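You operate a simulated robot arm through the tools that you are given. There is no shell and no other tool.

You run a simulated two-armed robot. Do the job below in one go: nothing can be reset, and whatever is moved stays where it is left.

JOB
Take the black motor marked "LOT 56" from the top of the test bench and leave it on the bed of the bag sealer. Put the white box labelled "63" from the top of the test bench on the middle shelf of bay a and the white box that says "36" on the box side of the packing bench. Take the silver can from the top of the test bench and put it on the divider shelf of bay b. Fetch the blue packet with the earliest date from the top of the test bench and stand it on the top of the white block. Fetch the white test card and stand it on the grey-framed pad. Take the lid off the tin marked "NEW" on the service bench before the right dispenser and lay it down there. Take the cream box on the clear end of the low steel table and put it away on the box side of the packing bench. Put the tall white lamp on the front of the low steel table away on the top of the test bench. Take the green sponge and put it on the clear end of the low steel table. Put the white foam block on the build bench top. Any order will do. Set down upright: white box, silver can, blue packet, white test card, cream box, tall white lamp.
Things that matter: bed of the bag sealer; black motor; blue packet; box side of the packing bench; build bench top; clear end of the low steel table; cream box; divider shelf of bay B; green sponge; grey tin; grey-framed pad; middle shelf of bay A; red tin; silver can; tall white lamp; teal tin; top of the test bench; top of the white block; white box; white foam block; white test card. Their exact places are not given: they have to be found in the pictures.

The check looks at the end state, three seconds after you hand in, the way a careful person would. Anything else that was tipped, shoved, dropped, spilled or broken makes it a failure. Lids that push on must go on centred and level and be pressed home; caps that screw on are set level and turned clockwise until they are tight.

ROBOT AND FRAMES
Two 7-joint arms with two-finger parallel grippers on one trunk, on a base that moves. Base frame: it is fixed to the floor where the robot stands at the start and does not move with it; the origin is under the middle of the robot, x ahead of it, y to its left, z up. Readings come in cm, rad, newtons and seconds.
The left shoulder is at the start at [-8.2, 11.9, 85.1], the right one opposite. With the tool pointing down near the work surface each hand reaches from about 10 to 56 cm from the robot's upright axis, wherever it stands, measured 20 degrees to its own side. Places, roughly: bed of the bag sealer (29x19 cm) [134, 98, 84]; black motor [-125, 125, 100]; blue packet [-125, 175, 100]; box side of the packing bench [70, 150, 80]; build bench top [380, -110, 80]; clear end of the low steel table [-90, -750, 60]; cream box [-75, -750, 75]; divider shelf of bay B [-600, 150, 120]; green sponge (10x7x4 cm) [-340, -660, 80]; grey tin, red tin, teal tin [0, -500, 75]; grey-framed pad (9x6x2 cm) [-90, -720, 60]; middle shelf of bay A [-530, 180, 80]; silver can [-125, 200, 100]; tall white lamp [-200, -750, 75]; top of the test bench [-130, 170, 90]; top of the white block (38x24 cm) [-354, 44, 56]; white box [-125, 125, 100]; white foam block (9x13x3 cm) [430, -310, 90]; white test card [25, -500, 75]. Payload 3.43 kg a hand.
Tool frame (each hand has its own): the origin (TCP) lies between the finger pads and is the grasp point; the fingertips stand 3 cm ahead of it; z points along the fingers, y is the line along which they close. The gripper opens to 9.4 cm. The fingers are 2.8 cm wide and 1 cm thick; the gripper's body (5 by 9.6 cm) begins 5.5 cm behind the TCP.
Orientation is that of the tool frame in the base frame, as a unit quaternion [w, x, y, z]. With the fingers straight down and closing along the base's y, the tool's x points along the base's -x, its y along +y and its z along -z.

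CONTROLS
- The arms move only by the tool nudge_tool. It takes "left_targets", "right_targets" or both (then of equal length, played together; a hand with none holds still); each is a list of rows, each an object (a shift or turn left out is 0, a gripper value left out holds the last) with "translation": the shift along the base's x, y, z in units of 25 mm (1.0 is 25 mm), a list of three; "rotation": the turn, a rotation vector about the base's x, y, z in units of 4 degrees (1.0 is 4 degrees), a list of three; "grip": the opening, from 0 (shut) to 1 (fully open). In form: [{"translation": [tx, ty, tz], "rotation": [rx, ry, rz], "grip": grip}, ...]. A call has 1 to 20 rows; each row shifts and turns the commanded pose from where the row before left it. A call with a number of a shift or a turn outside -1 to 1 is refused whole. Rows are played at 5 a second. More than 5 cm and 0.15 rad between two rows, or a gripper value outside its range, and nothing of the call is played. Where a pose cannot be reached the arm comes as near as it can. A force on the tool above 40 N (or 10 N above the force at the start of the call, whichever is more), or a blocked arm, ends the call early, and 0.2 s more pass. Each finger travels about 15.3 cm/s and halts on what it meets, pressing with about 41 N; the grip force reading is that of the motor and also rises with nothing between the fingers. The clock runs only during rows and for 0.2 s after the last one: add rows that do not move to give the fingers time. It gives the time, the measured TCP pose, the force on the tool (base axes), the opening and the grip force at its end, in the units of the frame above (readings bear some noise), with the torque about the TCP (base axes, N m) and any sound that the robot's microphone picked up, and new pictures: "pictures" is both (left out), scene, wrist or none (wrist: the cameras of the hands that moved).
- Cameras (640 x 400 px; columns grow to the right, rows downward): "scene" is now at [4.36, -1.12, 157.48]; the picture's right is [-0.14, -0.99, 0.00], its down [-0.61, 0.08, -0.79] and it looks along [0.78, -0.11, -0.62] (base axes); focal length 290 px, centre (320, 200). "left" rides on the left gripper at [7.6, -1.4, -10.3] in its tool frame; the picture's right is [0.18, 0.98, 0.00], its down [-0.75, 0.14, -0.64] and it looks along [-0.63, 0.12, 0.77] (tool axes); focal length 243 px, centre (320, 200). "right" rides on the right gripper at [7.6, 1.4, -10.3] in its tool frame; the picture's right is [-0.18, 0.98, 0.00], its down [-0.75, -0.14, -0.64] and it looks along [-0.63, -0.12, 0.77] (tool axes); focal length 243 px, centre (320, 200).
- raise_lower(by): moves the trunk up (or, below 0, down) by that many cm; the arms and the scene camera ride with it, the base frame stays. It gives what a move gives, with no picture.
- roll_base(legs): drives the robot by 1 to 6 legs, each [ahead, left, turn to the left] in cm, cm and rad, along the robot's own axes; the way and the turn of a leg run together, so that a leg with both is an arc; at most 150 cm and 3.142 rad a leg. The arms and the cameras ride along, it lands a little off, and it stops where it bumps. It gives what a move gives, and a new picture of the scene camera.
- aim_head(pan, tilt): turns the head with the scene camera to pan (to the left, within 2.496 rad either way) and tilt (down, from -0.506 to 1.204), counted from straight ahead of the robot (the tilt from the chest, where the trunk bows). It gives what a move gives, and a new picture of the scene camera.
- point_at(camera, pixels): for up to 12 pixels [column, row] of the newest picture of that camera ("zoom" is the newest enlarged one), the place [x, y, z] in the base frame of the surface seen there, good to about 0.3 cm. No time passes.
- inspect(camera, box): a new picture of the part [left, top, right, bottom] of that camera's present view, enlarged. No time passes.
- job_done(): hands the job in; it is judged then, once.

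Open the grippers and draw the arms clear of the work before you hand the job in, unless the task says otherwise.

The tools are called by a JSON object that holds its "name" and its "arguments". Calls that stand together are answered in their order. nudge_tool: Moves the arms, as the interface text tells. Its arguments: {"type":"object","properties":{"left_targets":{"type":"array","items":{"type":"object","properties":{"translation":{"type":"array","items":{"type":"number"}},"rotation":{"type":"array","items":{"type":"number"}},"grip":{"type":"number"}}}},"right_targets":{"type":"array","items":{"type":"object","properties":{"translation":{"type":"array","items":{"type":"number"}},"rotation":{"type":"array","items":{"type":"number"}},"grip":{"type":"number"}}}},"pictures":{"type":"string","enum":["both","scene","wrist","none"]}},"required":[]} The other tools are called the same way: raise_lower (by) moves the trunk up or down; roll_base (legs) drives the base; aim_head (pan, tilt) turns the head that bears the scene camera; point_at (camera, pixels) gives the place of the surface under pixels of a picture; inspect (camera, box) takes an enlarged picture of a part of a camera's view; job_done () hands the job in.

At the start:

```text
time_s: 0.0
left_tcp_pos: [33.77, 13.07, 116.86]
left_orientation: [0.001, 0.001, 1.0, 0.0]
left_force: [-0.1, -0.5, -0.3]
left_ft_torque: [0.0, -0.01, 0.01]
left_grip_width: 9.4
left_grasp_force: 0.1
right_tcp_pos: [34.14, -12.31, 119.06]
right_orientation: [-0.001, 0.0, 1.0, 0.0]
right_force: [-0.4, -0.9, -0.9]
right_ft_torque: [0.04, 0.05, -0.01]
right_grip_width: 9.41
right_grasp_force: 0.1
trunk travel left (down, up): [-27.5, 6.0]
robot x, y, heading: [0.13, 0.15, -0.003]
head pan, tilt (commanded): [-0.136, 0.663]
```

scene: 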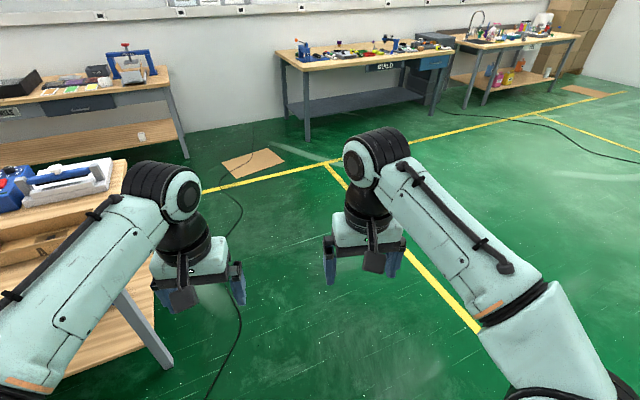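
right: 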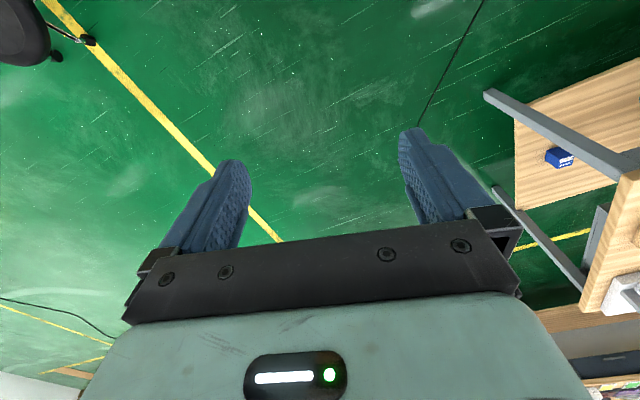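
left: 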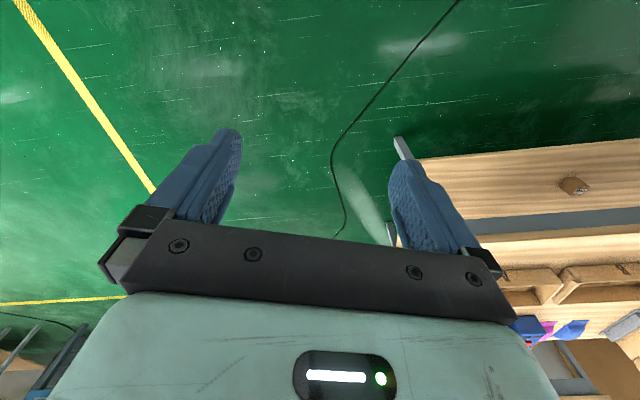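

I start by looking around with the head; the first picture shows the build bench ahead and the packing bench at the left. I turn the head left to see the packing bench and the test bench.

{"name": "aim_head", "arguments": {"pan": 1.0, "tilt": 0.5}}

```text
time_s: 1.4
left_tcp_pos: [33.84, 13.16, 116.85]
left_orientation: [0.0, 0.001, 1.0, 0.0]
left_force: [-0.8, 0.1, -0.2]
left_ft_torque: [0.03, 0.05, 0.01]
left_grip_width: 9.39
left_grasp_force: 0.0
right_tcp_pos: [34.2, -12.38, 119.07]
right_orientation: [0.0, 0.0, 1.0, 0.0]
right_force: [0.1, 0.4, 0.0]
right_ft_torque: [0.04, 0.0, 0.01]
right_grip_width: 9.39
right_grasp_force: 0.0
trunk travel left (down, up): [-27.5, 6.0]
robot x, y, heading: [-0.16, -0.02, -0.002]
head pan, tilt (commanded): [1.0, 0.499]
```

scene: 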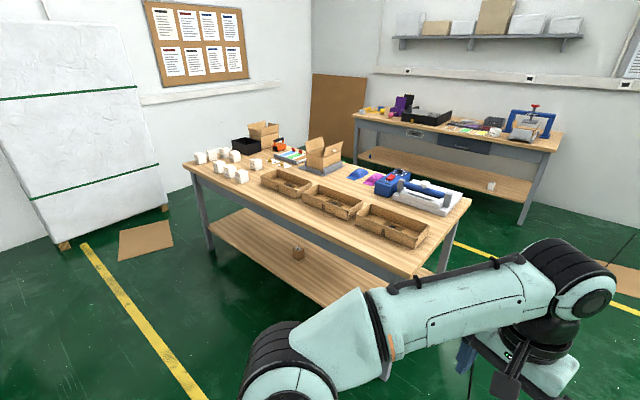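

The packing bench with white boxes, three cartons and a blue bag sealer stands at the left. I inspect it closer and pan on to the test bench.

{"name": "inspect", "arguments": {"camera": "scene", "box": [180, 120, 480, 290]}}

{"name": "point_at", "arguments": {"camera": "scene", "pixels": [[200, 157], [243, 176], [287, 192], [405, 240], [431, 196], [468, 203], [385, 270], [190, 165], [300, 270], [330, 170], [380, 182]]}}

{"name": "aim_head", "arguments": {"pan": 2.2, "tilt": 0.5}}

```text
2.13 times, centred on (330, 205) of scene
```

zoom: 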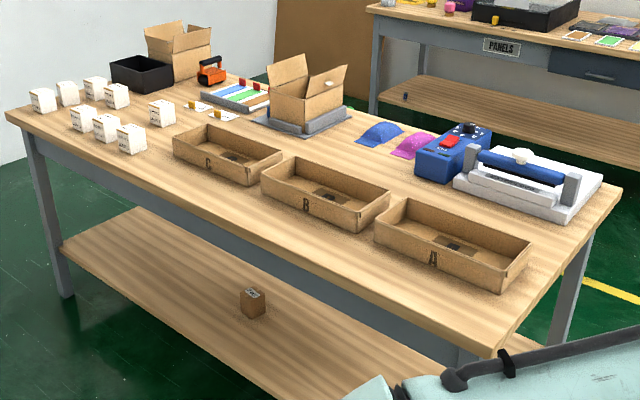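

```text
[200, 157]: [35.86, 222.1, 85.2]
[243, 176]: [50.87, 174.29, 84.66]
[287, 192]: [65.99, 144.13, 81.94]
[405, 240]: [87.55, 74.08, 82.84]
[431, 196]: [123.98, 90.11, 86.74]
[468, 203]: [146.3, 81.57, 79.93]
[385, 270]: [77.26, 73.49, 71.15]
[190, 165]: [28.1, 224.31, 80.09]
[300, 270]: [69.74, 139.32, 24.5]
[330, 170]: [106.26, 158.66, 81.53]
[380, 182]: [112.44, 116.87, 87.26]
```

```text
time_s: 2.8
left_tcp_pos: [33.79, 13.06, 116.83]
left_orientation: [0.0, 0.0, 1.0, 0.0]
left_force: [-0.1, -0.4, 0.7]
left_ft_torque: [0.02, 0.0, -0.02]
left_grip_width: 9.39
left_grasp_force: 0.0
right_tcp_pos: [34.1, -12.21, 119.11]
right_orientation: [0.0, 0.0, 1.0, 0.0]
right_force: [0.0, -0.1, 0.4]
right_ft_torque: [-0.02, 0.02, 0.04]
right_grip_width: 9.39
right_grasp_force: 0.1
trunk travel left (down, up): [-27.5, 6.0]
robot x, y, heading: [0.25, -0.05, -0.003]
head pan, tilt (commanded): [2.201, 0.499]
```

scene: 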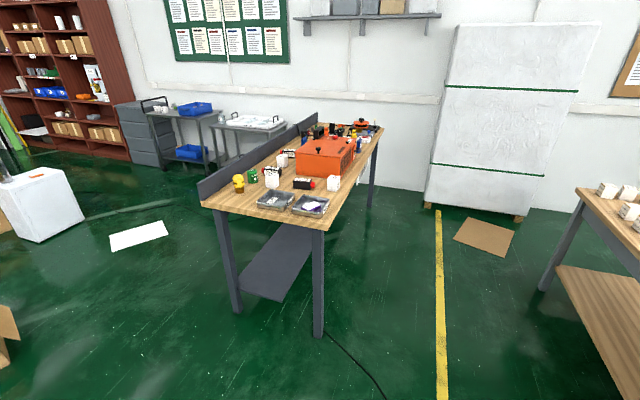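

The test bench is at pixels (200–385, 120–220). I zoom in and read coordinates.

{"name": "inspect", "arguments": {"camera": "scene", "box": [190, 100, 400, 231]}}

{"name": "point_at", "arguments": {"camera": "scene", "pixels": [[202, 205], [322, 228], [382, 128], [238, 190], [253, 180], [272, 185], [303, 186], [333, 190], [275, 205], [312, 210], [283, 165], [325, 170]]}}

```text
3.05 times, centred on (295, 166) of scene
```

zoom: 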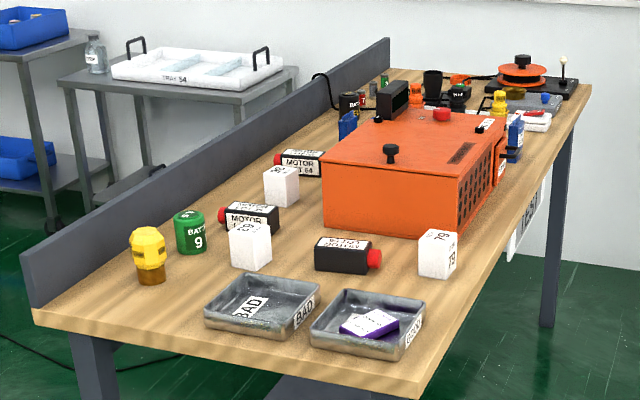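

```text
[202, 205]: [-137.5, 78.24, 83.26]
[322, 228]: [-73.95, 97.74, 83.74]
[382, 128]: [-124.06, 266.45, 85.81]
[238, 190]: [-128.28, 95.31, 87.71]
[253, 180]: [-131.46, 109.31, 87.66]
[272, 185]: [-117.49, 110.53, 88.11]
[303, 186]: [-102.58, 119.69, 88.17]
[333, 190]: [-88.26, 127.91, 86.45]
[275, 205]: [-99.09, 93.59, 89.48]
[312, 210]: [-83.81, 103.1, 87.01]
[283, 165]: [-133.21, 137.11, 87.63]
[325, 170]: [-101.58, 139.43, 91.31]
```

I see three motors, white boxes and more on the test bench. I look at the other directions to map out obstacles.

{"name": "aim_head", "arguments": {"pan": 2.49, "tilt": 0.3}}

{"name": "aim_head", "arguments": {"pan": -2.49, "tilt": 0.3}}

{"name": "aim_head", "arguments": {"pan": -1.6, "tilt": 0.3}}

{"name": "aim_head", "arguments": {"pan": -0.5, "tilt": 0.4}}

```text
time_s: 3.5
left_tcp_pos: [33.86, 13.17, 116.86]
left_orientation: [0.002, 0.0, 1.0, 0.0]
left_force: [0.1, -0.6, -0.4]
left_ft_torque: [-0.04, 0.02, 0.0]
left_grip_width: 9.4
left_grasp_force: 0.0
right_tcp_pos: [34.2, -12.33, 119.17]
right_orientation: [-0.001, 0.0, 1.0, 0.0]
right_force: [-0.2, -0.1, -0.3]
right_ft_torque: [-0.02, 0.03, 0.0]
right_grip_width: 9.41
right_grasp_force: 0.1
trunk travel left (down, up): [-27.5, 6.0]
robot x, y, heading: [0.08, 0.39, -0.001]
head pan, tilt (commanded): [2.491, 0.3]
```

scene: 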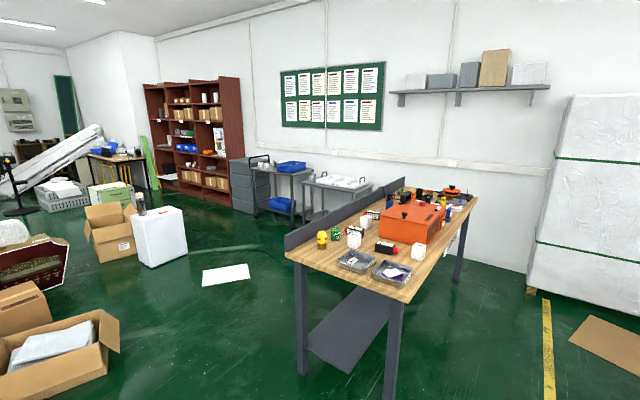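

```text
time_s: 7.5
left_tcp_pos: [33.8, 13.21, 116.89]
left_orientation: [0.0, 0.0, 1.0, 0.0]
left_force: [-0.4, -0.3, -0.8]
left_ft_torque: [0.01, 0.01, 0.0]
left_grip_width: 9.42
left_grasp_force: 0.0
right_tcp_pos: [34.24, -12.27, 119.18]
right_orientation: [0.0, 0.0, 1.0, 0.0]
right_force: [1.0, -0.6, -0.2]
right_ft_torque: [0.05, 0.02, 0.02]
right_grip_width: 9.41
right_grasp_force: 0.0
trunk travel left (down, up): [-27.5, 6.0]
robot x, y, heading: [0.12, 0.27, 0.005]
head pan, tilt (commanded): [-2.491, 0.3]
```

scene: 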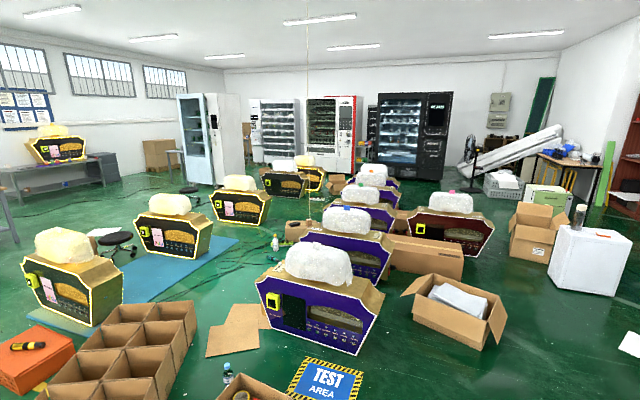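

```text
time_s: 8.7
left_tcp_pos: [33.85, 13.3, 116.87]
left_orientation: [0.001, 0.0, 1.0, 0.001]
left_force: [0.5, 0.2, 0.5]
left_ft_torque: [0.02, 0.03, -0.04]
left_grip_width: 9.4
left_grasp_force: 0.0
right_tcp_pos: [34.18, -12.25, 119.05]
right_orientation: [0.0, 0.0, 1.0, -0.001]
right_force: [-0.8, 0.2, 0.5]
right_ft_torque: [0.02, -0.02, -0.02]
right_grip_width: 9.41
right_grasp_force: 0.1
trunk travel left (down, up): [-27.5, 6.0]
robot x, y, heading: [-0.18, 0.08, -0.001]
head pan, tilt (commanded): [-1.6, 0.3]
```

scene: 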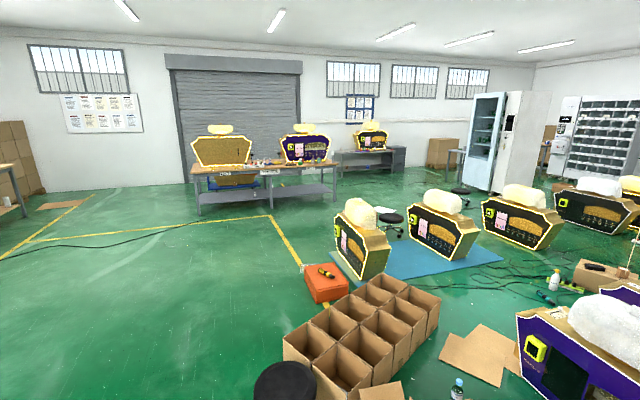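

```text
time_s: 10.0
left_tcp_pos: [33.94, 13.22, 116.9]
left_orientation: [0.0, 0.0, 1.0, 0.0]
left_force: [-0.2, -0.4, -0.3]
left_ft_torque: [0.01, 0.0, 0.01]
left_grip_width: 9.4
left_grasp_force: 0.1
right_tcp_pos: [34.25, -12.22, 119.03]
right_orientation: [0.0, -0.001, 1.0, 0.0]
right_force: [-0.3, -0.1, 0.0]
right_ft_torque: [0.01, 0.04, 0.02]
right_grip_width: 9.39
right_grasp_force: 0.1
trunk travel left (down, up): [-27.5, 6.0]
robot x, y, heading: [0.47, 0.04, 0.002]
head pan, tilt (commanded): [-0.499, 0.4]
```

scene: 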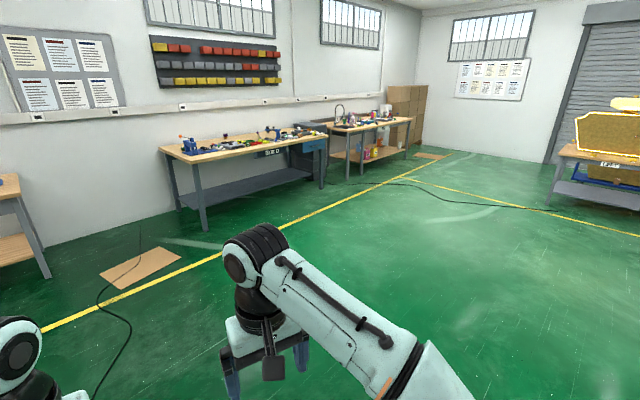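

I look down to see how far my own base reaches out before driving.

{"name": "aim_head", "arguments": {"pan": 0.0, "tilt": 1.2}}

{"name": "point_at", "arguments": {"camera": "scene", "pixels": [[320, 380], [320, 300], [200, 380], [440, 380], [320, 395]]}}

```text
time_s: 11.1
left_tcp_pos: [33.87, 13.15, 116.83]
left_orientation: [0.001, 0.0, 1.0, 0.0]
left_force: [-0.3, 0.3, 0.5]
left_ft_torque: [0.04, 0.0, -0.02]
left_grip_width: 9.41
left_grasp_force: 0.0
right_tcp_pos: [34.21, -12.21, 119.1]
right_orientation: [0.0, 0.001, 1.0, 0.0]
right_force: [0.4, 0.5, 0.4]
right_ft_torque: [-0.02, 0.0, 0.0]
right_grip_width: 9.42
right_grasp_force: 0.1
trunk travel left (down, up): [-27.5, 6.0]
robot x, y, heading: [0.27, 0.04, 0.0]
head pan, tilt (commanded): [0.0, 1.201]
```

scene: 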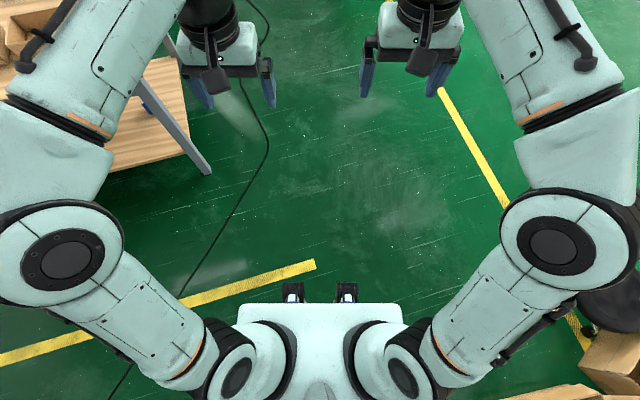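

```text
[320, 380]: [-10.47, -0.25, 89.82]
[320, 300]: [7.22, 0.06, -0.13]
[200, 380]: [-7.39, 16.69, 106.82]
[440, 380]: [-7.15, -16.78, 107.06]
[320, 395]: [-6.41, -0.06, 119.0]
```

{"name": "point_at", "arguments": {"camera": "scene", "pixels": [[293, 285], [347, 285], [293, 297], [347, 297], [320, 315], [262, 310]]}}

{"name": "inspect", "arguments": {"camera": "scene", "box": [220, 250, 420, 375]}}

```text
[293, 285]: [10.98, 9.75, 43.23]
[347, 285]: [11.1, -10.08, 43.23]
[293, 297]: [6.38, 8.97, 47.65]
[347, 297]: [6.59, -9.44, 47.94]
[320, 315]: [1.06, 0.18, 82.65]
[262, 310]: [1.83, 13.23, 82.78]
```

```text
3.20 times, centred on (320, 312) of scene
```

zoom: 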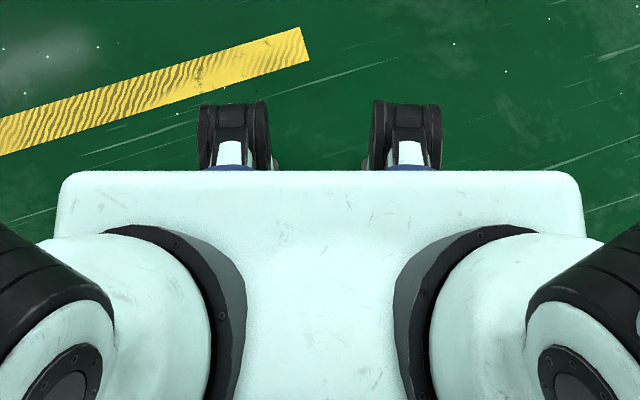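

My base front is slim (knees at x≈11). I turn to face the end of the test bench and drive near it.

{"name": "roll_base", "arguments": {"legs": [[0, 0, 1.864], [66, 76, 0]]}}

{"name": "aim_head", "arguments": {"pan": 0.0, "tilt": 0.75}}

```text
time_s: 22.7
left_tcp_pos: [-116.96, 64.88, 116.74]
left_orientation: [-0.001, 0.819, -0.574, 0.0]
left_force: [-0.2, -0.2, -0.1]
left_ft_torque: [0.01, 0.0, 0.01]
left_grip_width: 9.41
left_grasp_force: 0.0
right_tcp_pos: [-93.31, 73.82, 119.09]
right_orientation: [0.0, 0.819, -0.574, 0.0]
right_force: [0.2, 0.3, 0.5]
right_ft_torque: [-0.02, 0.01, 0.0]
right_grip_width: 9.42
right_grasp_force: 0.1
trunk travel left (down, up): [-27.5, 6.0]
robot x, y, heading: [-93.05, 37.4, 1.923]
head pan, tilt (commanded): [0.0, 1.201]
```

scene: 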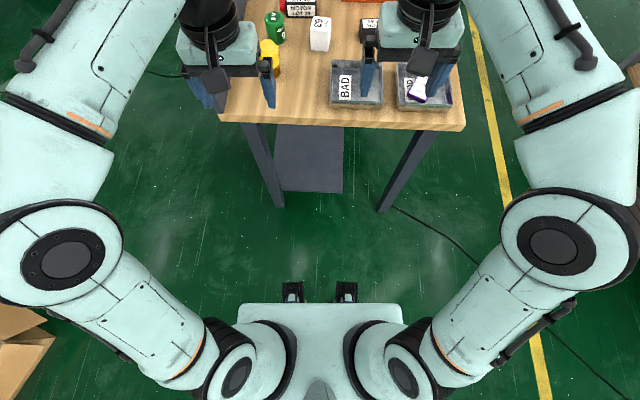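

```text
time_s: 23.6
left_tcp_pos: [-117.12, 64.97, 116.78]
left_orientation: [0.0, 0.82, -0.573, -0.002]
left_force: [0.1, 0.0, -0.3]
left_ft_torque: [0.02, -0.02, -0.02]
left_grip_width: 9.4
left_grasp_force: 0.1
right_tcp_pos: [-93.31, 73.81, 119.17]
right_orientation: [0.0, 0.819, -0.574, 0.001]
right_force: [0.2, 0.0, 0.2]
right_ft_torque: [-0.01, 0.0, -0.01]
right_grip_width: 9.41
right_grasp_force: 0.1
trunk travel left (down, up): [-27.5, 6.0]
robot x, y, heading: [-93.04, 37.6, 1.916]
head pan, tilt (commanded): [0.0, 0.75]
```

scene: 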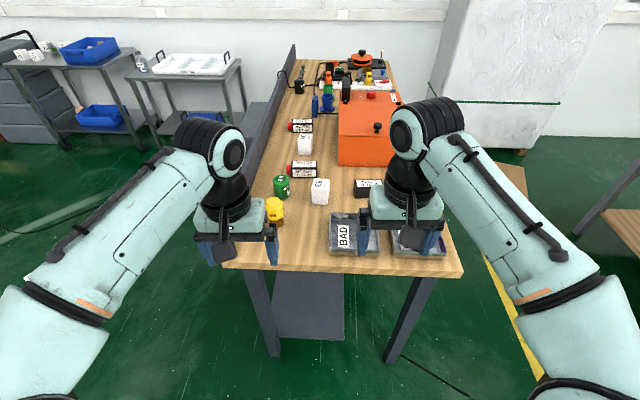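

I enlarge the bench to read the labels.

{"name": "inspect", "arguments": {"camera": "scene", "box": [230, 80, 470, 230]}}

{"name": "inspect", "arguments": {"camera": "scene", "box": [280, 40, 420, 128]}}

{"name": "inspect", "arguments": {"camera": "scene", "box": [260, 110, 400, 198]}}

```text
2.67 times, centred on (350, 155) of scene
```

zoom: 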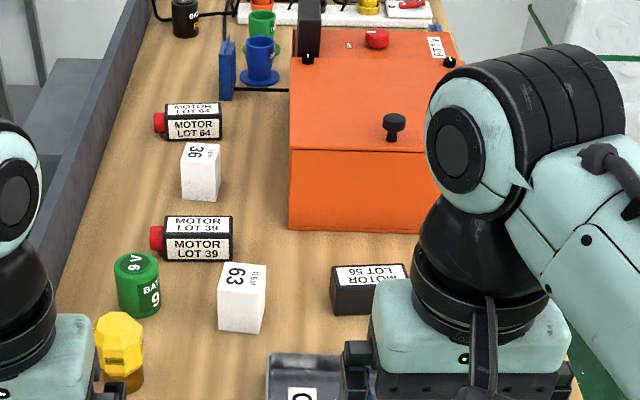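

```text
4.55 times, centred on (350, 84) of scene
```

zoom: 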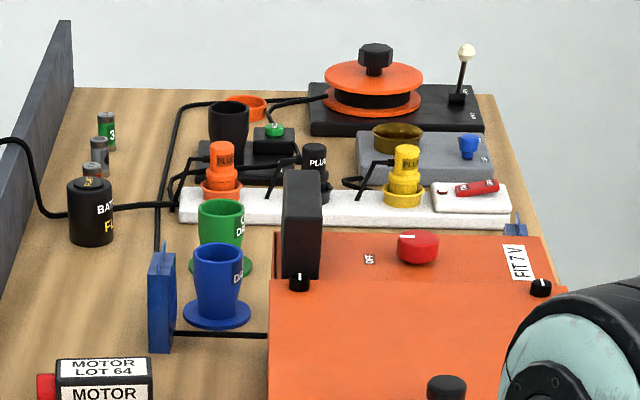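

```text
4.55 times, centred on (330, 154) of scene
```

zoom: 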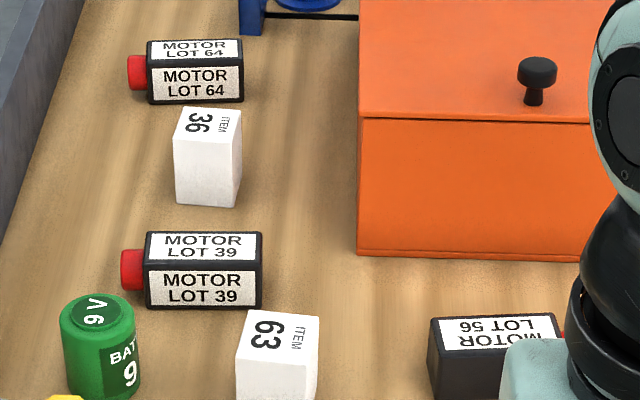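

Box 63, box 36 and motor LOT 56 (marking turned, at zoom (500,330)) are identified. I read their positions.

{"name": "point_at", "arguments": {"camera": "zoom", "pixels": [[190, 125], [237, 122], [179, 112], [207, 180], [200, 330], [275, 330], [240, 345], [318, 350], [490, 325], [435, 325], [550, 320], [432, 390]]}}

{"name": "point_at", "arguments": {"camera": "scene", "pixels": [[315, 96], [298, 100], [282, 187], [274, 210], [352, 235], [240, 262], [460, 272], [318, 200], [304, 152], [340, 163], [390, 163], [362, 200]]}}

```text
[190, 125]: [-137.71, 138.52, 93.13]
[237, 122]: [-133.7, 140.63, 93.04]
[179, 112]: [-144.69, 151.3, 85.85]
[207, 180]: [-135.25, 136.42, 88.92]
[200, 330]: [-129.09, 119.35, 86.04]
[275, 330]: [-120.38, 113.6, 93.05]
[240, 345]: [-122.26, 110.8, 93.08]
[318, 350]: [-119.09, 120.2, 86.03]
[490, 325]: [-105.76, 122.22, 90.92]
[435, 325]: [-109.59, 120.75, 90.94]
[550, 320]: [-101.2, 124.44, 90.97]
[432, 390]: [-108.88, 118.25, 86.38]
```

```text
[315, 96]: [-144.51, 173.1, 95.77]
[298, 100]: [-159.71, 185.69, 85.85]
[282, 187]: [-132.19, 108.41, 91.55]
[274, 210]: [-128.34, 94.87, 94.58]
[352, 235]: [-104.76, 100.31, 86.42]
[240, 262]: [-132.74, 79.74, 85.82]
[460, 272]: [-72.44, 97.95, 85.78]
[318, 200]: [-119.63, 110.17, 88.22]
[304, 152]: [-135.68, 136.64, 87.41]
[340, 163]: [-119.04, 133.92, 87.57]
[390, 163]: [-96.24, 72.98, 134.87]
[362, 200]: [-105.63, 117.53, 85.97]
```

Bench top is at z≈85.9. I now look toward the shelves at pan ≈0.9 to judge bays A and B.

{"name": "aim_head", "arguments": {"pan": 0.95, "tilt": 0.2}}

{"name": "inspect", "arguments": {"camera": "scene", "box": [220, 50, 420, 175]}}

```text
time_s: 24.8
left_tcp_pos: [-117.01, 64.88, 116.89]
left_orientation: [-0.001, 0.819, -0.574, 0.0]
left_force: [-0.4, -0.3, -0.6]
left_ft_torque: [0.0, -0.01, 0.0]
left_grip_width: 9.42
left_grasp_force: 0.0
right_tcp_pos: [-93.38, 73.78, 119.09]
right_orientation: [0.0, 0.819, -0.574, 0.001]
right_force: [-0.3, 0.1, -0.4]
right_ft_torque: [-0.01, -0.02, -0.02]
right_grip_width: 9.4
right_grasp_force: 0.1
trunk travel left (down, up): [-27.5, 6.0]
robot x, y, heading: [-92.99, 37.29, 1.922]
head pan, tilt (commanded): [0.949, 0.201]
```

scene: 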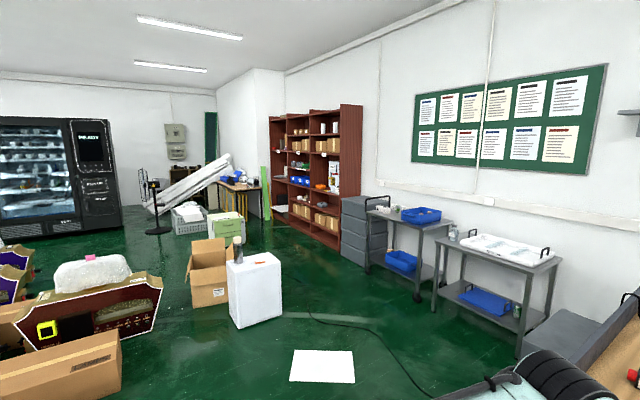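

```text
3.20 times, centred on (320, 112) of scene
```

zoom: 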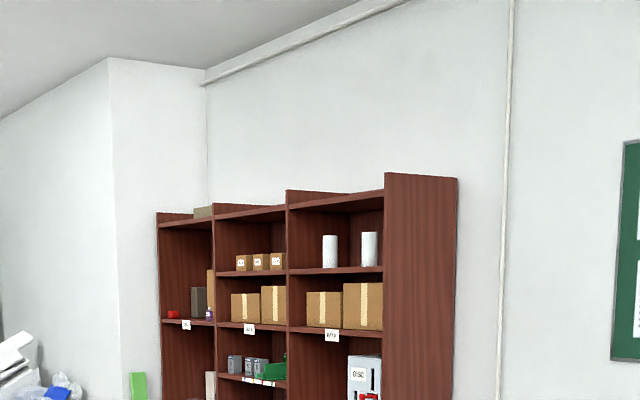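

{"name": "inspect", "arguments": {"camera": "scene", "box": [250, 120, 370, 255]}}

{"name": "point_at", "arguments": {"camera": "scene", "pixels": [[253, 275], [280, 258], [232, 265], [290, 152], [323, 158], [323, 190], [300, 186], [340, 200], [362, 105], [325, 350], [260, 290]]}}

```text
2.96 times, centred on (310, 188) of scene
```

zoom: 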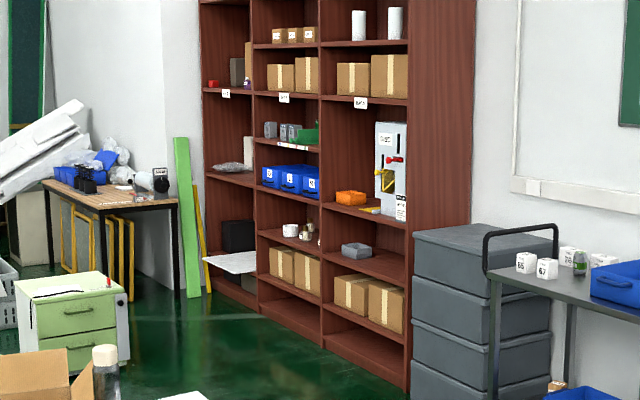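

```text
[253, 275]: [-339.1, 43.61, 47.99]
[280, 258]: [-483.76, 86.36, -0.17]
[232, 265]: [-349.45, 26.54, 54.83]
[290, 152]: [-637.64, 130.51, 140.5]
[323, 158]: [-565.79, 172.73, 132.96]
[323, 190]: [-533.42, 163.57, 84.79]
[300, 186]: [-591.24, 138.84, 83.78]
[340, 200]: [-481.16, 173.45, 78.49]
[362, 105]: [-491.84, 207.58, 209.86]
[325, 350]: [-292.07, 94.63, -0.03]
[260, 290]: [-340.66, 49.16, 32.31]
```

Bay A (right) has its middle shelf at z≈80 with an orange bin; bay B's divider shelf (z≈120) holds grey cans. I now drive to the front side of the test bench to view packets and cans.

{"name": "roll_base", "arguments": {"legs": [[28, -68, 0], [0, 0, 1.51], [-8, -95, 0]]}}

{"name": "aim_head", "arguments": {"pan": 0.0, "tilt": 0.65}}

```text
time_s: 43.4
left_tcp_pos: [-85.32, 158.89, 116.8]
left_orientation: [0.0, 0.99, 0.141, 0.0]
left_force: [0.6, -0.4, 0.4]
left_ft_torque: [0.0, -0.02, -0.01]
left_grip_width: 9.38
left_grasp_force: 0.0
right_tcp_pos: [-92.72, 183.21, 119.12]
right_orientation: [0.0, 0.99, 0.141, 0.0]
right_force: [0.6, -1.0, 0.4]
right_ft_torque: [0.02, 0.0, 0.02]
right_grip_width: 9.42
right_grasp_force: 0.0
trunk travel left (down, up): [-27.5, 6.0]
robot x, y, heading: [-56.43, 180.65, -2.859]
head pan, tilt (commanded): [0.949, 0.201]
```

scene: 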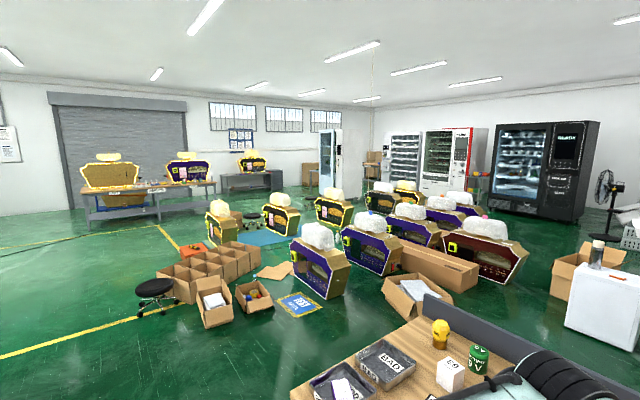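

```text
time_s: 44.6
left_tcp_pos: [-85.34, 158.91, 116.81]
left_orientation: [0.0, 0.99, 0.141, -0.001]
left_force: [-0.2, -1.0, 0.7]
left_ft_torque: [0.03, 0.04, 0.01]
left_grip_width: 9.4
left_grasp_force: 0.0
right_tcp_pos: [-92.74, 183.02, 119.04]
right_orientation: [0.0, 0.99, 0.141, 0.001]
right_force: [-0.2, 0.4, 0.3]
right_ft_torque: [0.0, -0.01, 0.02]
right_grip_width: 9.37
right_grasp_force: 0.0
trunk travel left (down, up): [-27.5, 6.0]
robot x, y, heading: [-56.3, 181.03, -2.859]
head pan, tilt (commanded): [0.0, 0.649]
```

scene: 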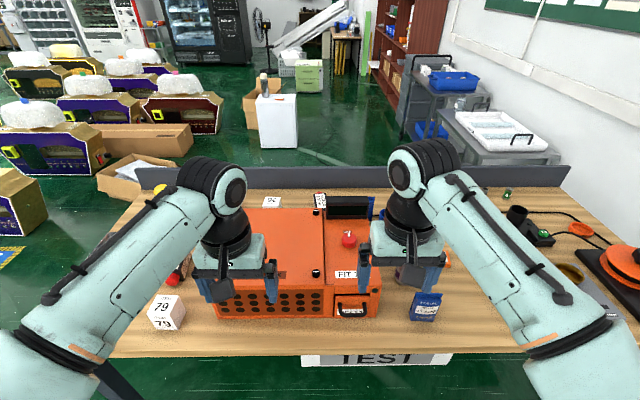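

One blue packet is at (427,305). I zoom in on the right part of the bench.

{"name": "inspect", "arguments": {"camera": "scene", "box": [390, 180, 600, 330]}}

{"name": "inspect", "arguments": {"camera": "scene", "box": [255, 180, 400, 320]}}

```text
2.67 times, centred on (495, 255) of scene
```

zoom: 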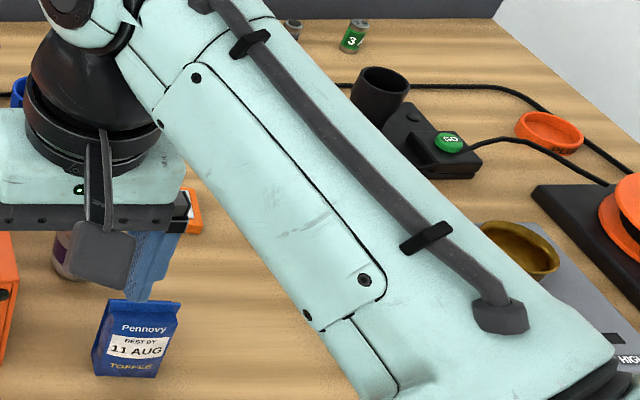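

```text
2.86 times, centred on (328, 250) of scene
```

zoom: 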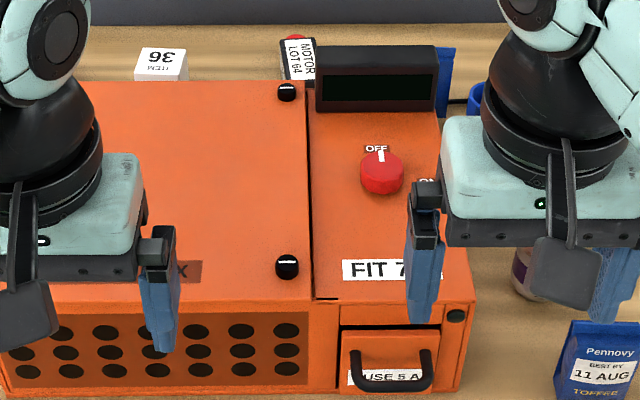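

This packet reads "BEST BY 11 AUG". I move right 45 cm and back a little to see the others and the cans.

{"name": "roll_base", "arguments": {"legs": [[-10, -45, 0]]}}

{"name": "inspect", "arguments": {"camera": "scene", "box": [180, 170, 420, 320]}}

```text
time_s: 49.1
left_tcp_pos: [-88.37, 205.04, 116.81]
left_orientation: [0.0, 0.99, 0.14, -0.001]
left_force: [-0.6, 0.3, -0.3]
left_ft_torque: [-0.01, -0.01, -0.02]
left_grip_width: 9.43
left_grasp_force: 0.0
right_tcp_pos: [-95.76, 229.4, 119.17]
right_orientation: [0.0, 0.99, 0.14, 0.0]
right_force: [0.4, -0.8, 0.0]
right_ft_torque: [-0.01, 0.01, 0.03]
right_grip_width: 9.38
right_grasp_force: 0.0
trunk travel left (down, up): [-27.5, 6.0]
robot x, y, heading: [-59.38, 227.02, -2.864]
head pan, tilt (commanded): [0.0, 0.649]
```

scene: 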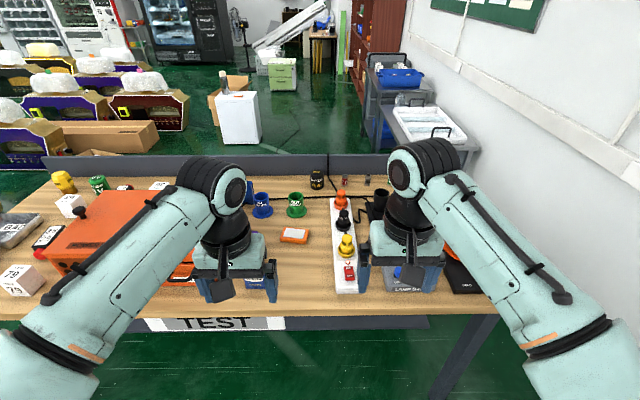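

```text
2.67 times, centred on (300, 245) of scene
```

zoom: 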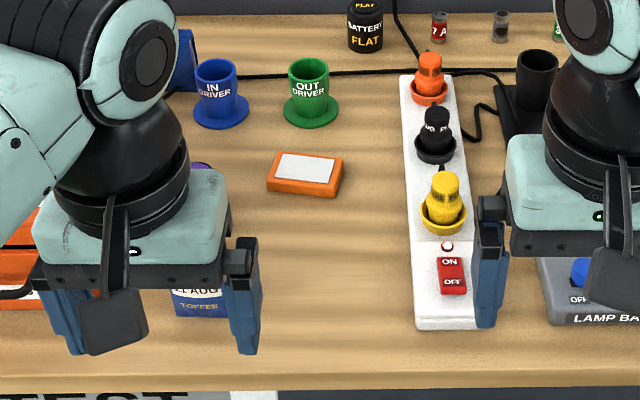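

I zoom at the back row of small cylinders and use the right wrist camera view.

{"name": "inspect", "arguments": {"camera": "scene", "box": [300, 165, 400, 228]}}

{"name": "inspect", "arguments": {"camera": "right", "box": [0, 0, 640, 400]}}

{"name": "inspect", "arguments": {"camera": "left", "box": [0, 0, 640, 400]}}

```text
6.35 times, centred on (350, 196) of scene
```

zoom: 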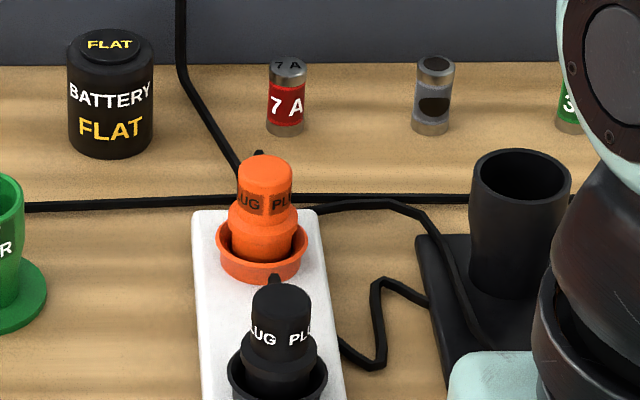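

```text
1.00 times, centred on (320, 200) of right (not enlarged: the box is as wide or as high as the picture)
```

zoom: 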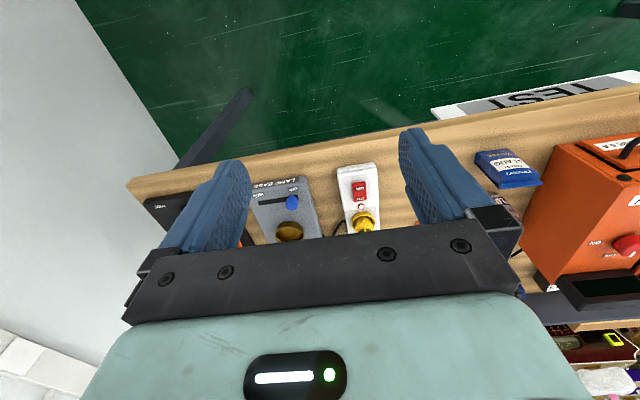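

```text
1.00 times, centred on (320, 200) of left (not enlarged: the box is as wide or as high as the picture)
```

zoom: 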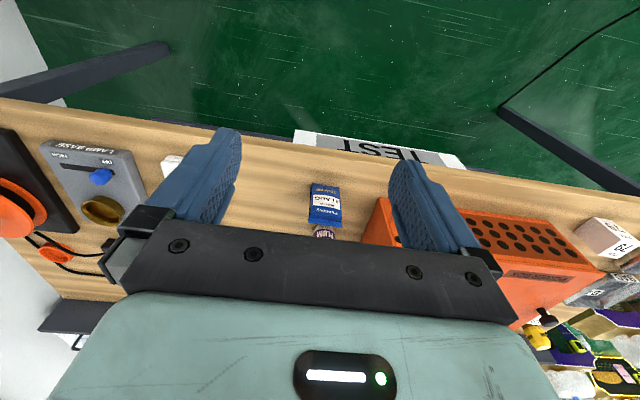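

Behind the 11 AUG packet there is a can with a "PLUM" label (left camera (323,232)). I shift left 20 cm so that it lies between the arms.

{"name": "roll_base", "arguments": {"legs": [[0, 22, 0]]}}

{"name": "inspect", "arguments": {"camera": "scene", "box": [240, 180, 400, 290]}}

```text
time_s: 51.6
left_tcp_pos: [-82.41, 184.4, 116.81]
left_orientation: [0.001, 0.99, 0.139, -0.001]
left_force: [-0.3, 0.3, -0.1]
left_ft_torque: [0.02, -0.03, 0.0]
left_grip_width: 9.4
left_grasp_force: 0.0
right_tcp_pos: [-89.81, 208.66, 119.05]
right_orientation: [0.0, 0.99, 0.139, 0.0]
right_force: [-0.3, -0.8, -0.2]
right_ft_torque: [0.0, -0.01, 0.01]
right_grip_width: 9.39
right_grasp_force: 0.1
trunk travel left (down, up): [-27.5, 6.0]
robot x, y, heading: [-53.62, 206.54, -2.864]
head pan, tilt (commanded): [0.0, 0.649]
```

scene: 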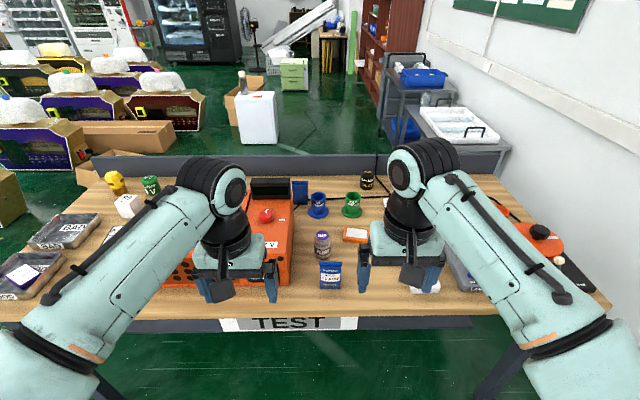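

```text
3.64 times, centred on (320, 235) of scene
```

zoom: 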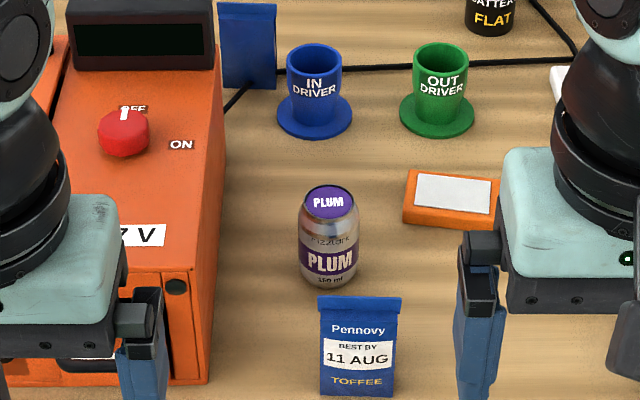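

The silver can is the "PLUM" can; another blue packet stands behind the display at zoom (248,45). I zoom onto it.

{"name": "inspect", "arguments": {"camera": "scene", "box": [280, 170, 330, 205]}}

{"name": "point_at", "arguments": {"camera": "scene", "pixels": [[300, 185], [300, 200], [294, 190], [306, 190], [322, 236], [330, 268], [322, 250], [318, 262], [340, 262], [330, 290], [352, 206], [318, 206]]}}

```text
11.43 times, centred on (305, 188) of scene
```

zoom: 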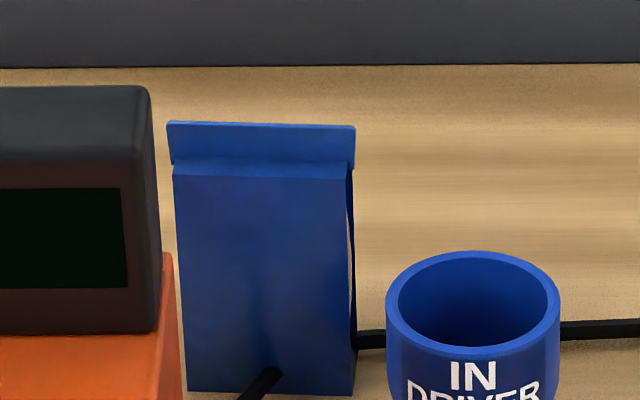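

```text
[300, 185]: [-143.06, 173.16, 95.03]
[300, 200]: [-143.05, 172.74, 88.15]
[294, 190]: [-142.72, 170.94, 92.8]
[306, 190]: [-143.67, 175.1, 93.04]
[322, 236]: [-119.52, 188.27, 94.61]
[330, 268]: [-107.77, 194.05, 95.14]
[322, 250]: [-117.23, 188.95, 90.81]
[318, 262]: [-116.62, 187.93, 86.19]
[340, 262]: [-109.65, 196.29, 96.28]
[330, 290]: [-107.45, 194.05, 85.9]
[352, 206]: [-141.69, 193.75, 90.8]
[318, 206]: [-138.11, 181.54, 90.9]
```

The second packet shows only its back; its date faces the rear wall. I measure the bench front, the sign, the lower shelf and the orange box.

{"name": "point_at", "arguments": {"camera": "scene", "pixels": [[230, 325], [358, 330], [200, 328], [400, 330], [510, 372], [285, 288], [290, 210], [268, 200], [200, 276], [110, 315], [600, 300], [60, 165]]}}

{"name": "aim_head", "arguments": {"pan": 0.0, "tilt": 1.1}}

```text
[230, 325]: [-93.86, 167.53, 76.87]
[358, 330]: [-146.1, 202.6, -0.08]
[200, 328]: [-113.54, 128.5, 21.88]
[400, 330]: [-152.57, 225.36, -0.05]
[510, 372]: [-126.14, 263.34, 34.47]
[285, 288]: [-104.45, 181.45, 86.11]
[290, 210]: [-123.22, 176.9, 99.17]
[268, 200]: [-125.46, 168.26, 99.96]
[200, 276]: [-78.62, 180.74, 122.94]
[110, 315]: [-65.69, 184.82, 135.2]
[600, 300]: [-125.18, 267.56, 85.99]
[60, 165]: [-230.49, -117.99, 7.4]
```

```text
time_s: 52.5
left_tcp_pos: [-82.56, 184.32, 116.86]
left_orientation: [0.0, 0.99, 0.139, -0.001]
left_force: [0.0, -0.1, 0.3]
left_ft_torque: [-0.03, 0.0, 0.04]
left_grip_width: 9.39
left_grasp_force: 0.0
right_tcp_pos: [-89.8, 208.79, 119.2]
right_orientation: [0.0, 0.99, 0.139, 0.0]
right_force: [0.2, 0.4, 0.7]
right_ft_torque: [0.0, 0.01, 0.01]
right_grip_width: 9.41
right_grasp_force: 0.1
trunk travel left (down, up): [-27.5, 6.0]
robot x, y, heading: [-53.79, 206.42, -2.863]
head pan, tilt (commanded): [0.0, 1.1]
```

scene: 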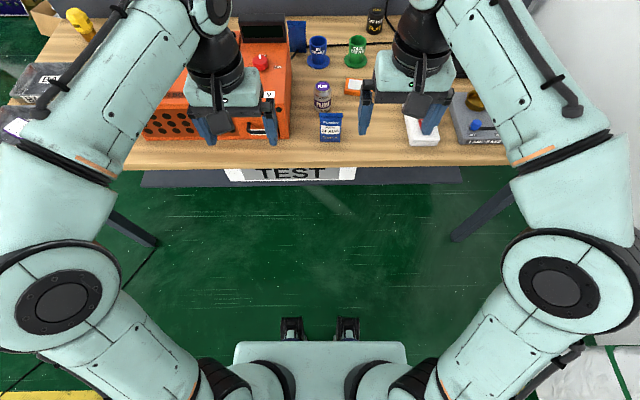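

{"name": "point_at", "arguments": {"camera": "scene", "pixels": [[200, 183], [400, 180], [300, 170], [300, 183], [300, 164], [145, 240], [455, 238], [320, 240], [520, 175], [35, 380]]}}

```text
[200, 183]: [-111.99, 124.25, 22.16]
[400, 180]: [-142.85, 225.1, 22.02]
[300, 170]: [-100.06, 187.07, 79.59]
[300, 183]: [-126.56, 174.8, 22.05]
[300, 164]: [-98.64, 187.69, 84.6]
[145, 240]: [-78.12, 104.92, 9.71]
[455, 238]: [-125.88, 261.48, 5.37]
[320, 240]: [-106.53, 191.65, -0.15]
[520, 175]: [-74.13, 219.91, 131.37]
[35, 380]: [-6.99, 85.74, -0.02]
```

Bench lower shelf is set back 30 cm, so I can stand close. I move left to face motor 56 (front-left part of the bench) and look down there.

{"name": "roll_base", "arguments": {"legs": [[8, 56, 0.014]]}}

{"name": "aim_head", "arguments": {"pan": 0.0, "tilt": 0.8}}

```text
time_s: 57.9
left_tcp_pos: [-73.87, 127.76, 116.73]
left_orientation: [0.0, 0.989, 0.148, -0.001]
left_force: [1.2, -0.5, 0.7]
left_ft_torque: [-0.01, -0.01, 0.02]
left_grip_width: 9.42
left_grasp_force: 0.0
right_tcp_pos: [-81.65, 152.0, 119.1]
right_orientation: [-0.001, 0.989, 0.146, 0.0]
right_force: [0.0, -0.1, 0.2]
right_ft_torque: [-0.04, 0.01, 0.01]
right_grip_width: 9.42
right_grasp_force: 0.0
trunk travel left (down, up): [-27.5, 6.0]
robot x, y, heading: [-45.14, 150.12, -2.847]
head pan, tilt (commanded): [0.0, 1.1]
```

scene: 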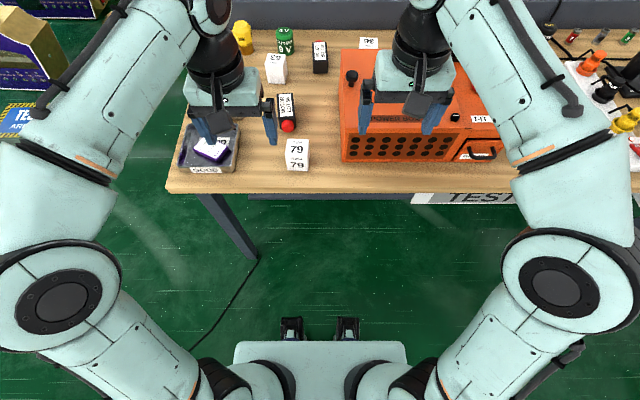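

```text
time_s: 58.7
left_tcp_pos: [-73.99, 127.75, 116.82]
left_orientation: [0.001, 0.989, 0.147, 0.0]
left_force: [-0.9, 0.1, -0.3]
left_ft_torque: [-0.02, 0.01, -0.02]
left_grip_width: 9.4
left_grasp_force: 0.1
right_tcp_pos: [-81.61, 152.02, 119.24]
right_orientation: [0.0, 0.989, 0.146, 0.0]
right_force: [0.7, -0.3, 0.0]
right_ft_torque: [0.02, 0.02, 0.01]
right_grip_width: 9.39
right_grasp_force: 0.1
trunk travel left (down, up): [-27.5, 6.0]
robot x, y, heading: [-45.26, 150.05, -2.848]
head pan, tilt (commanded): [0.0, 0.799]
```

scene: 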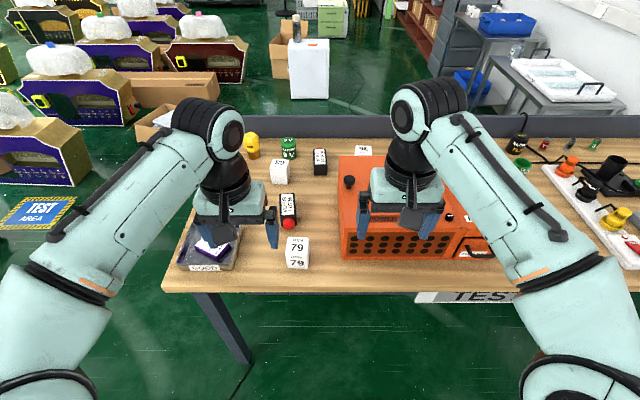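

Good view. I zoom on the motor at (288,211), box 63 (280,173) and box 36 (363,150).

{"name": "inspect", "arguments": {"camera": "scene", "box": [240, 130, 400, 230]}}

```text
4.00 times, centred on (320, 180) of scene
```

zoom: 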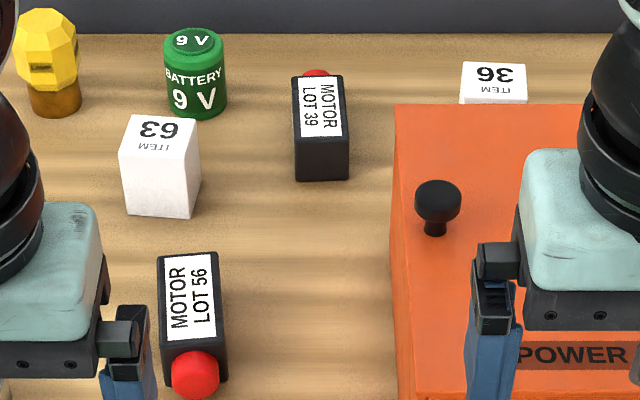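

{"name": "point_at", "arguments": {"camera": "zoom", "pixels": [[162, 260], [213, 256], [220, 350], [170, 352], [135, 118], [193, 124], [181, 149], [125, 147], [465, 65], [510, 66], [522, 90], [463, 89]]}}

{"name": "point_at", "arguments": {"camera": "zoom", "pixels": [[195, 375], [438, 185], [320, 80], [400, 110], [395, 250], [540, 120]]}}

```text
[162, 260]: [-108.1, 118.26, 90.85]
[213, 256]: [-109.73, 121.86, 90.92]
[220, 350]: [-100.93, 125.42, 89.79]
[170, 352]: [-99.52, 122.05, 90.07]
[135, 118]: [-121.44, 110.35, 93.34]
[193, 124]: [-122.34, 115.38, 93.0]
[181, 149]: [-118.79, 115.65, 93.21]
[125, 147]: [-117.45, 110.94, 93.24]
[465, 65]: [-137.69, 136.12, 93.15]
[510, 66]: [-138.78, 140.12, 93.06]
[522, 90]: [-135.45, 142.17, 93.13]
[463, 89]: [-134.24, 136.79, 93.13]
```

```text
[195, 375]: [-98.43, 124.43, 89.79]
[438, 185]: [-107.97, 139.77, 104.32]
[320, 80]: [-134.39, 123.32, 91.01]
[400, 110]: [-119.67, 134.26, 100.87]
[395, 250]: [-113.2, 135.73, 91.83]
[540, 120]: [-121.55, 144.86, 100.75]
```

I check the back panel height and the space behind the bench, since box 36 (d≈49 cm deep) is easier from the rear.

{"name": "point_at", "arguments": {"camera": "scene", "pixels": [[360, 117], [360, 136], [200, 140], [480, 117], [600, 117], [440, 105], [500, 90], [520, 70], [330, 95], [490, 50], [560, 112], [620, 110]]}}

{"name": "inspect", "arguments": {"camera": "scene", "box": [240, 0, 640, 150]}}

```text
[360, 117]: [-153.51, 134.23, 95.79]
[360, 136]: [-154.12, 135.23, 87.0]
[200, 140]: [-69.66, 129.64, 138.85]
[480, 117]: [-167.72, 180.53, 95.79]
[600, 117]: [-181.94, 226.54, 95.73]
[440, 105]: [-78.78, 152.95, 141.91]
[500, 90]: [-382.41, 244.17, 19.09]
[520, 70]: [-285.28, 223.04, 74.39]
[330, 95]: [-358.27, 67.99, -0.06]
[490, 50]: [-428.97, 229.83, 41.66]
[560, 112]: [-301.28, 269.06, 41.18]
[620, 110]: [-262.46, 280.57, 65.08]
```

```text
1.60 times, centred on (440, 75) of scene
```

zoom: 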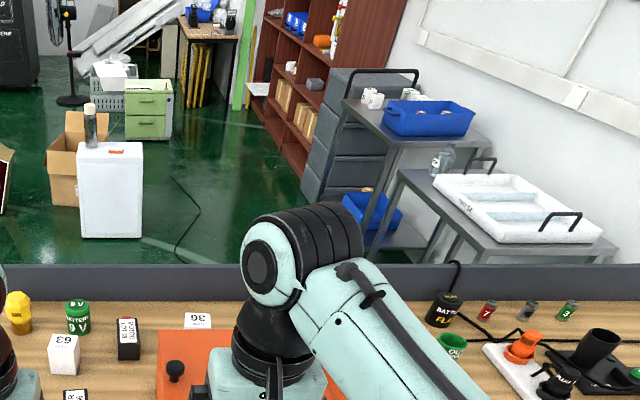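

The rear panel is only up to z=95.8 and there is room behind. I start with motor 56 from the front: drive 18 cm ahead with hands high.

{"name": "roll_base", "arguments": {"legs": [[18, 0, 0]]}}

{"name": "inspect", "arguments": {"camera": "scene", "box": [160, 150, 400, 300]}}

```text
time_s: 60.2
left_tcp_pos: [-90.95, 122.8, 116.91]
left_orientation: [-0.001, 0.989, 0.146, 0.0]
left_force: [0.4, -0.4, -0.6]
left_ft_torque: [0.01, 0.01, -0.03]
left_grip_width: 9.41
left_grasp_force: 0.1
right_tcp_pos: [-98.57, 146.91, 119.09]
right_orientation: [0.0, 0.989, 0.147, 0.0]
right_force: [-0.1, -0.3, -0.5]
right_ft_torque: [0.0, 0.0, 0.02]
right_grip_width: 9.4
right_grasp_force: 0.0
trunk travel left (down, up): [-27.5, 6.0]
robot x, y, heading: [-62.04, 144.93, -2.85]
head pan, tilt (commanded): [0.0, 0.799]
```

scene: 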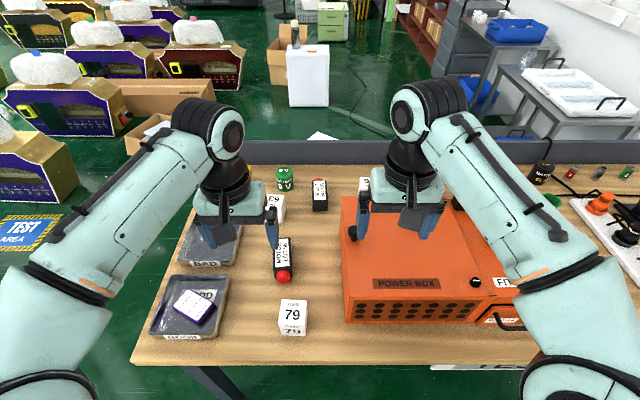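

```text
2.67 times, centred on (280, 225) of scene
```

zoom: 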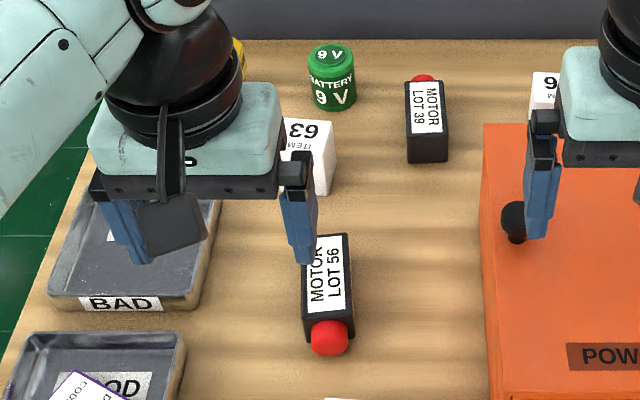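

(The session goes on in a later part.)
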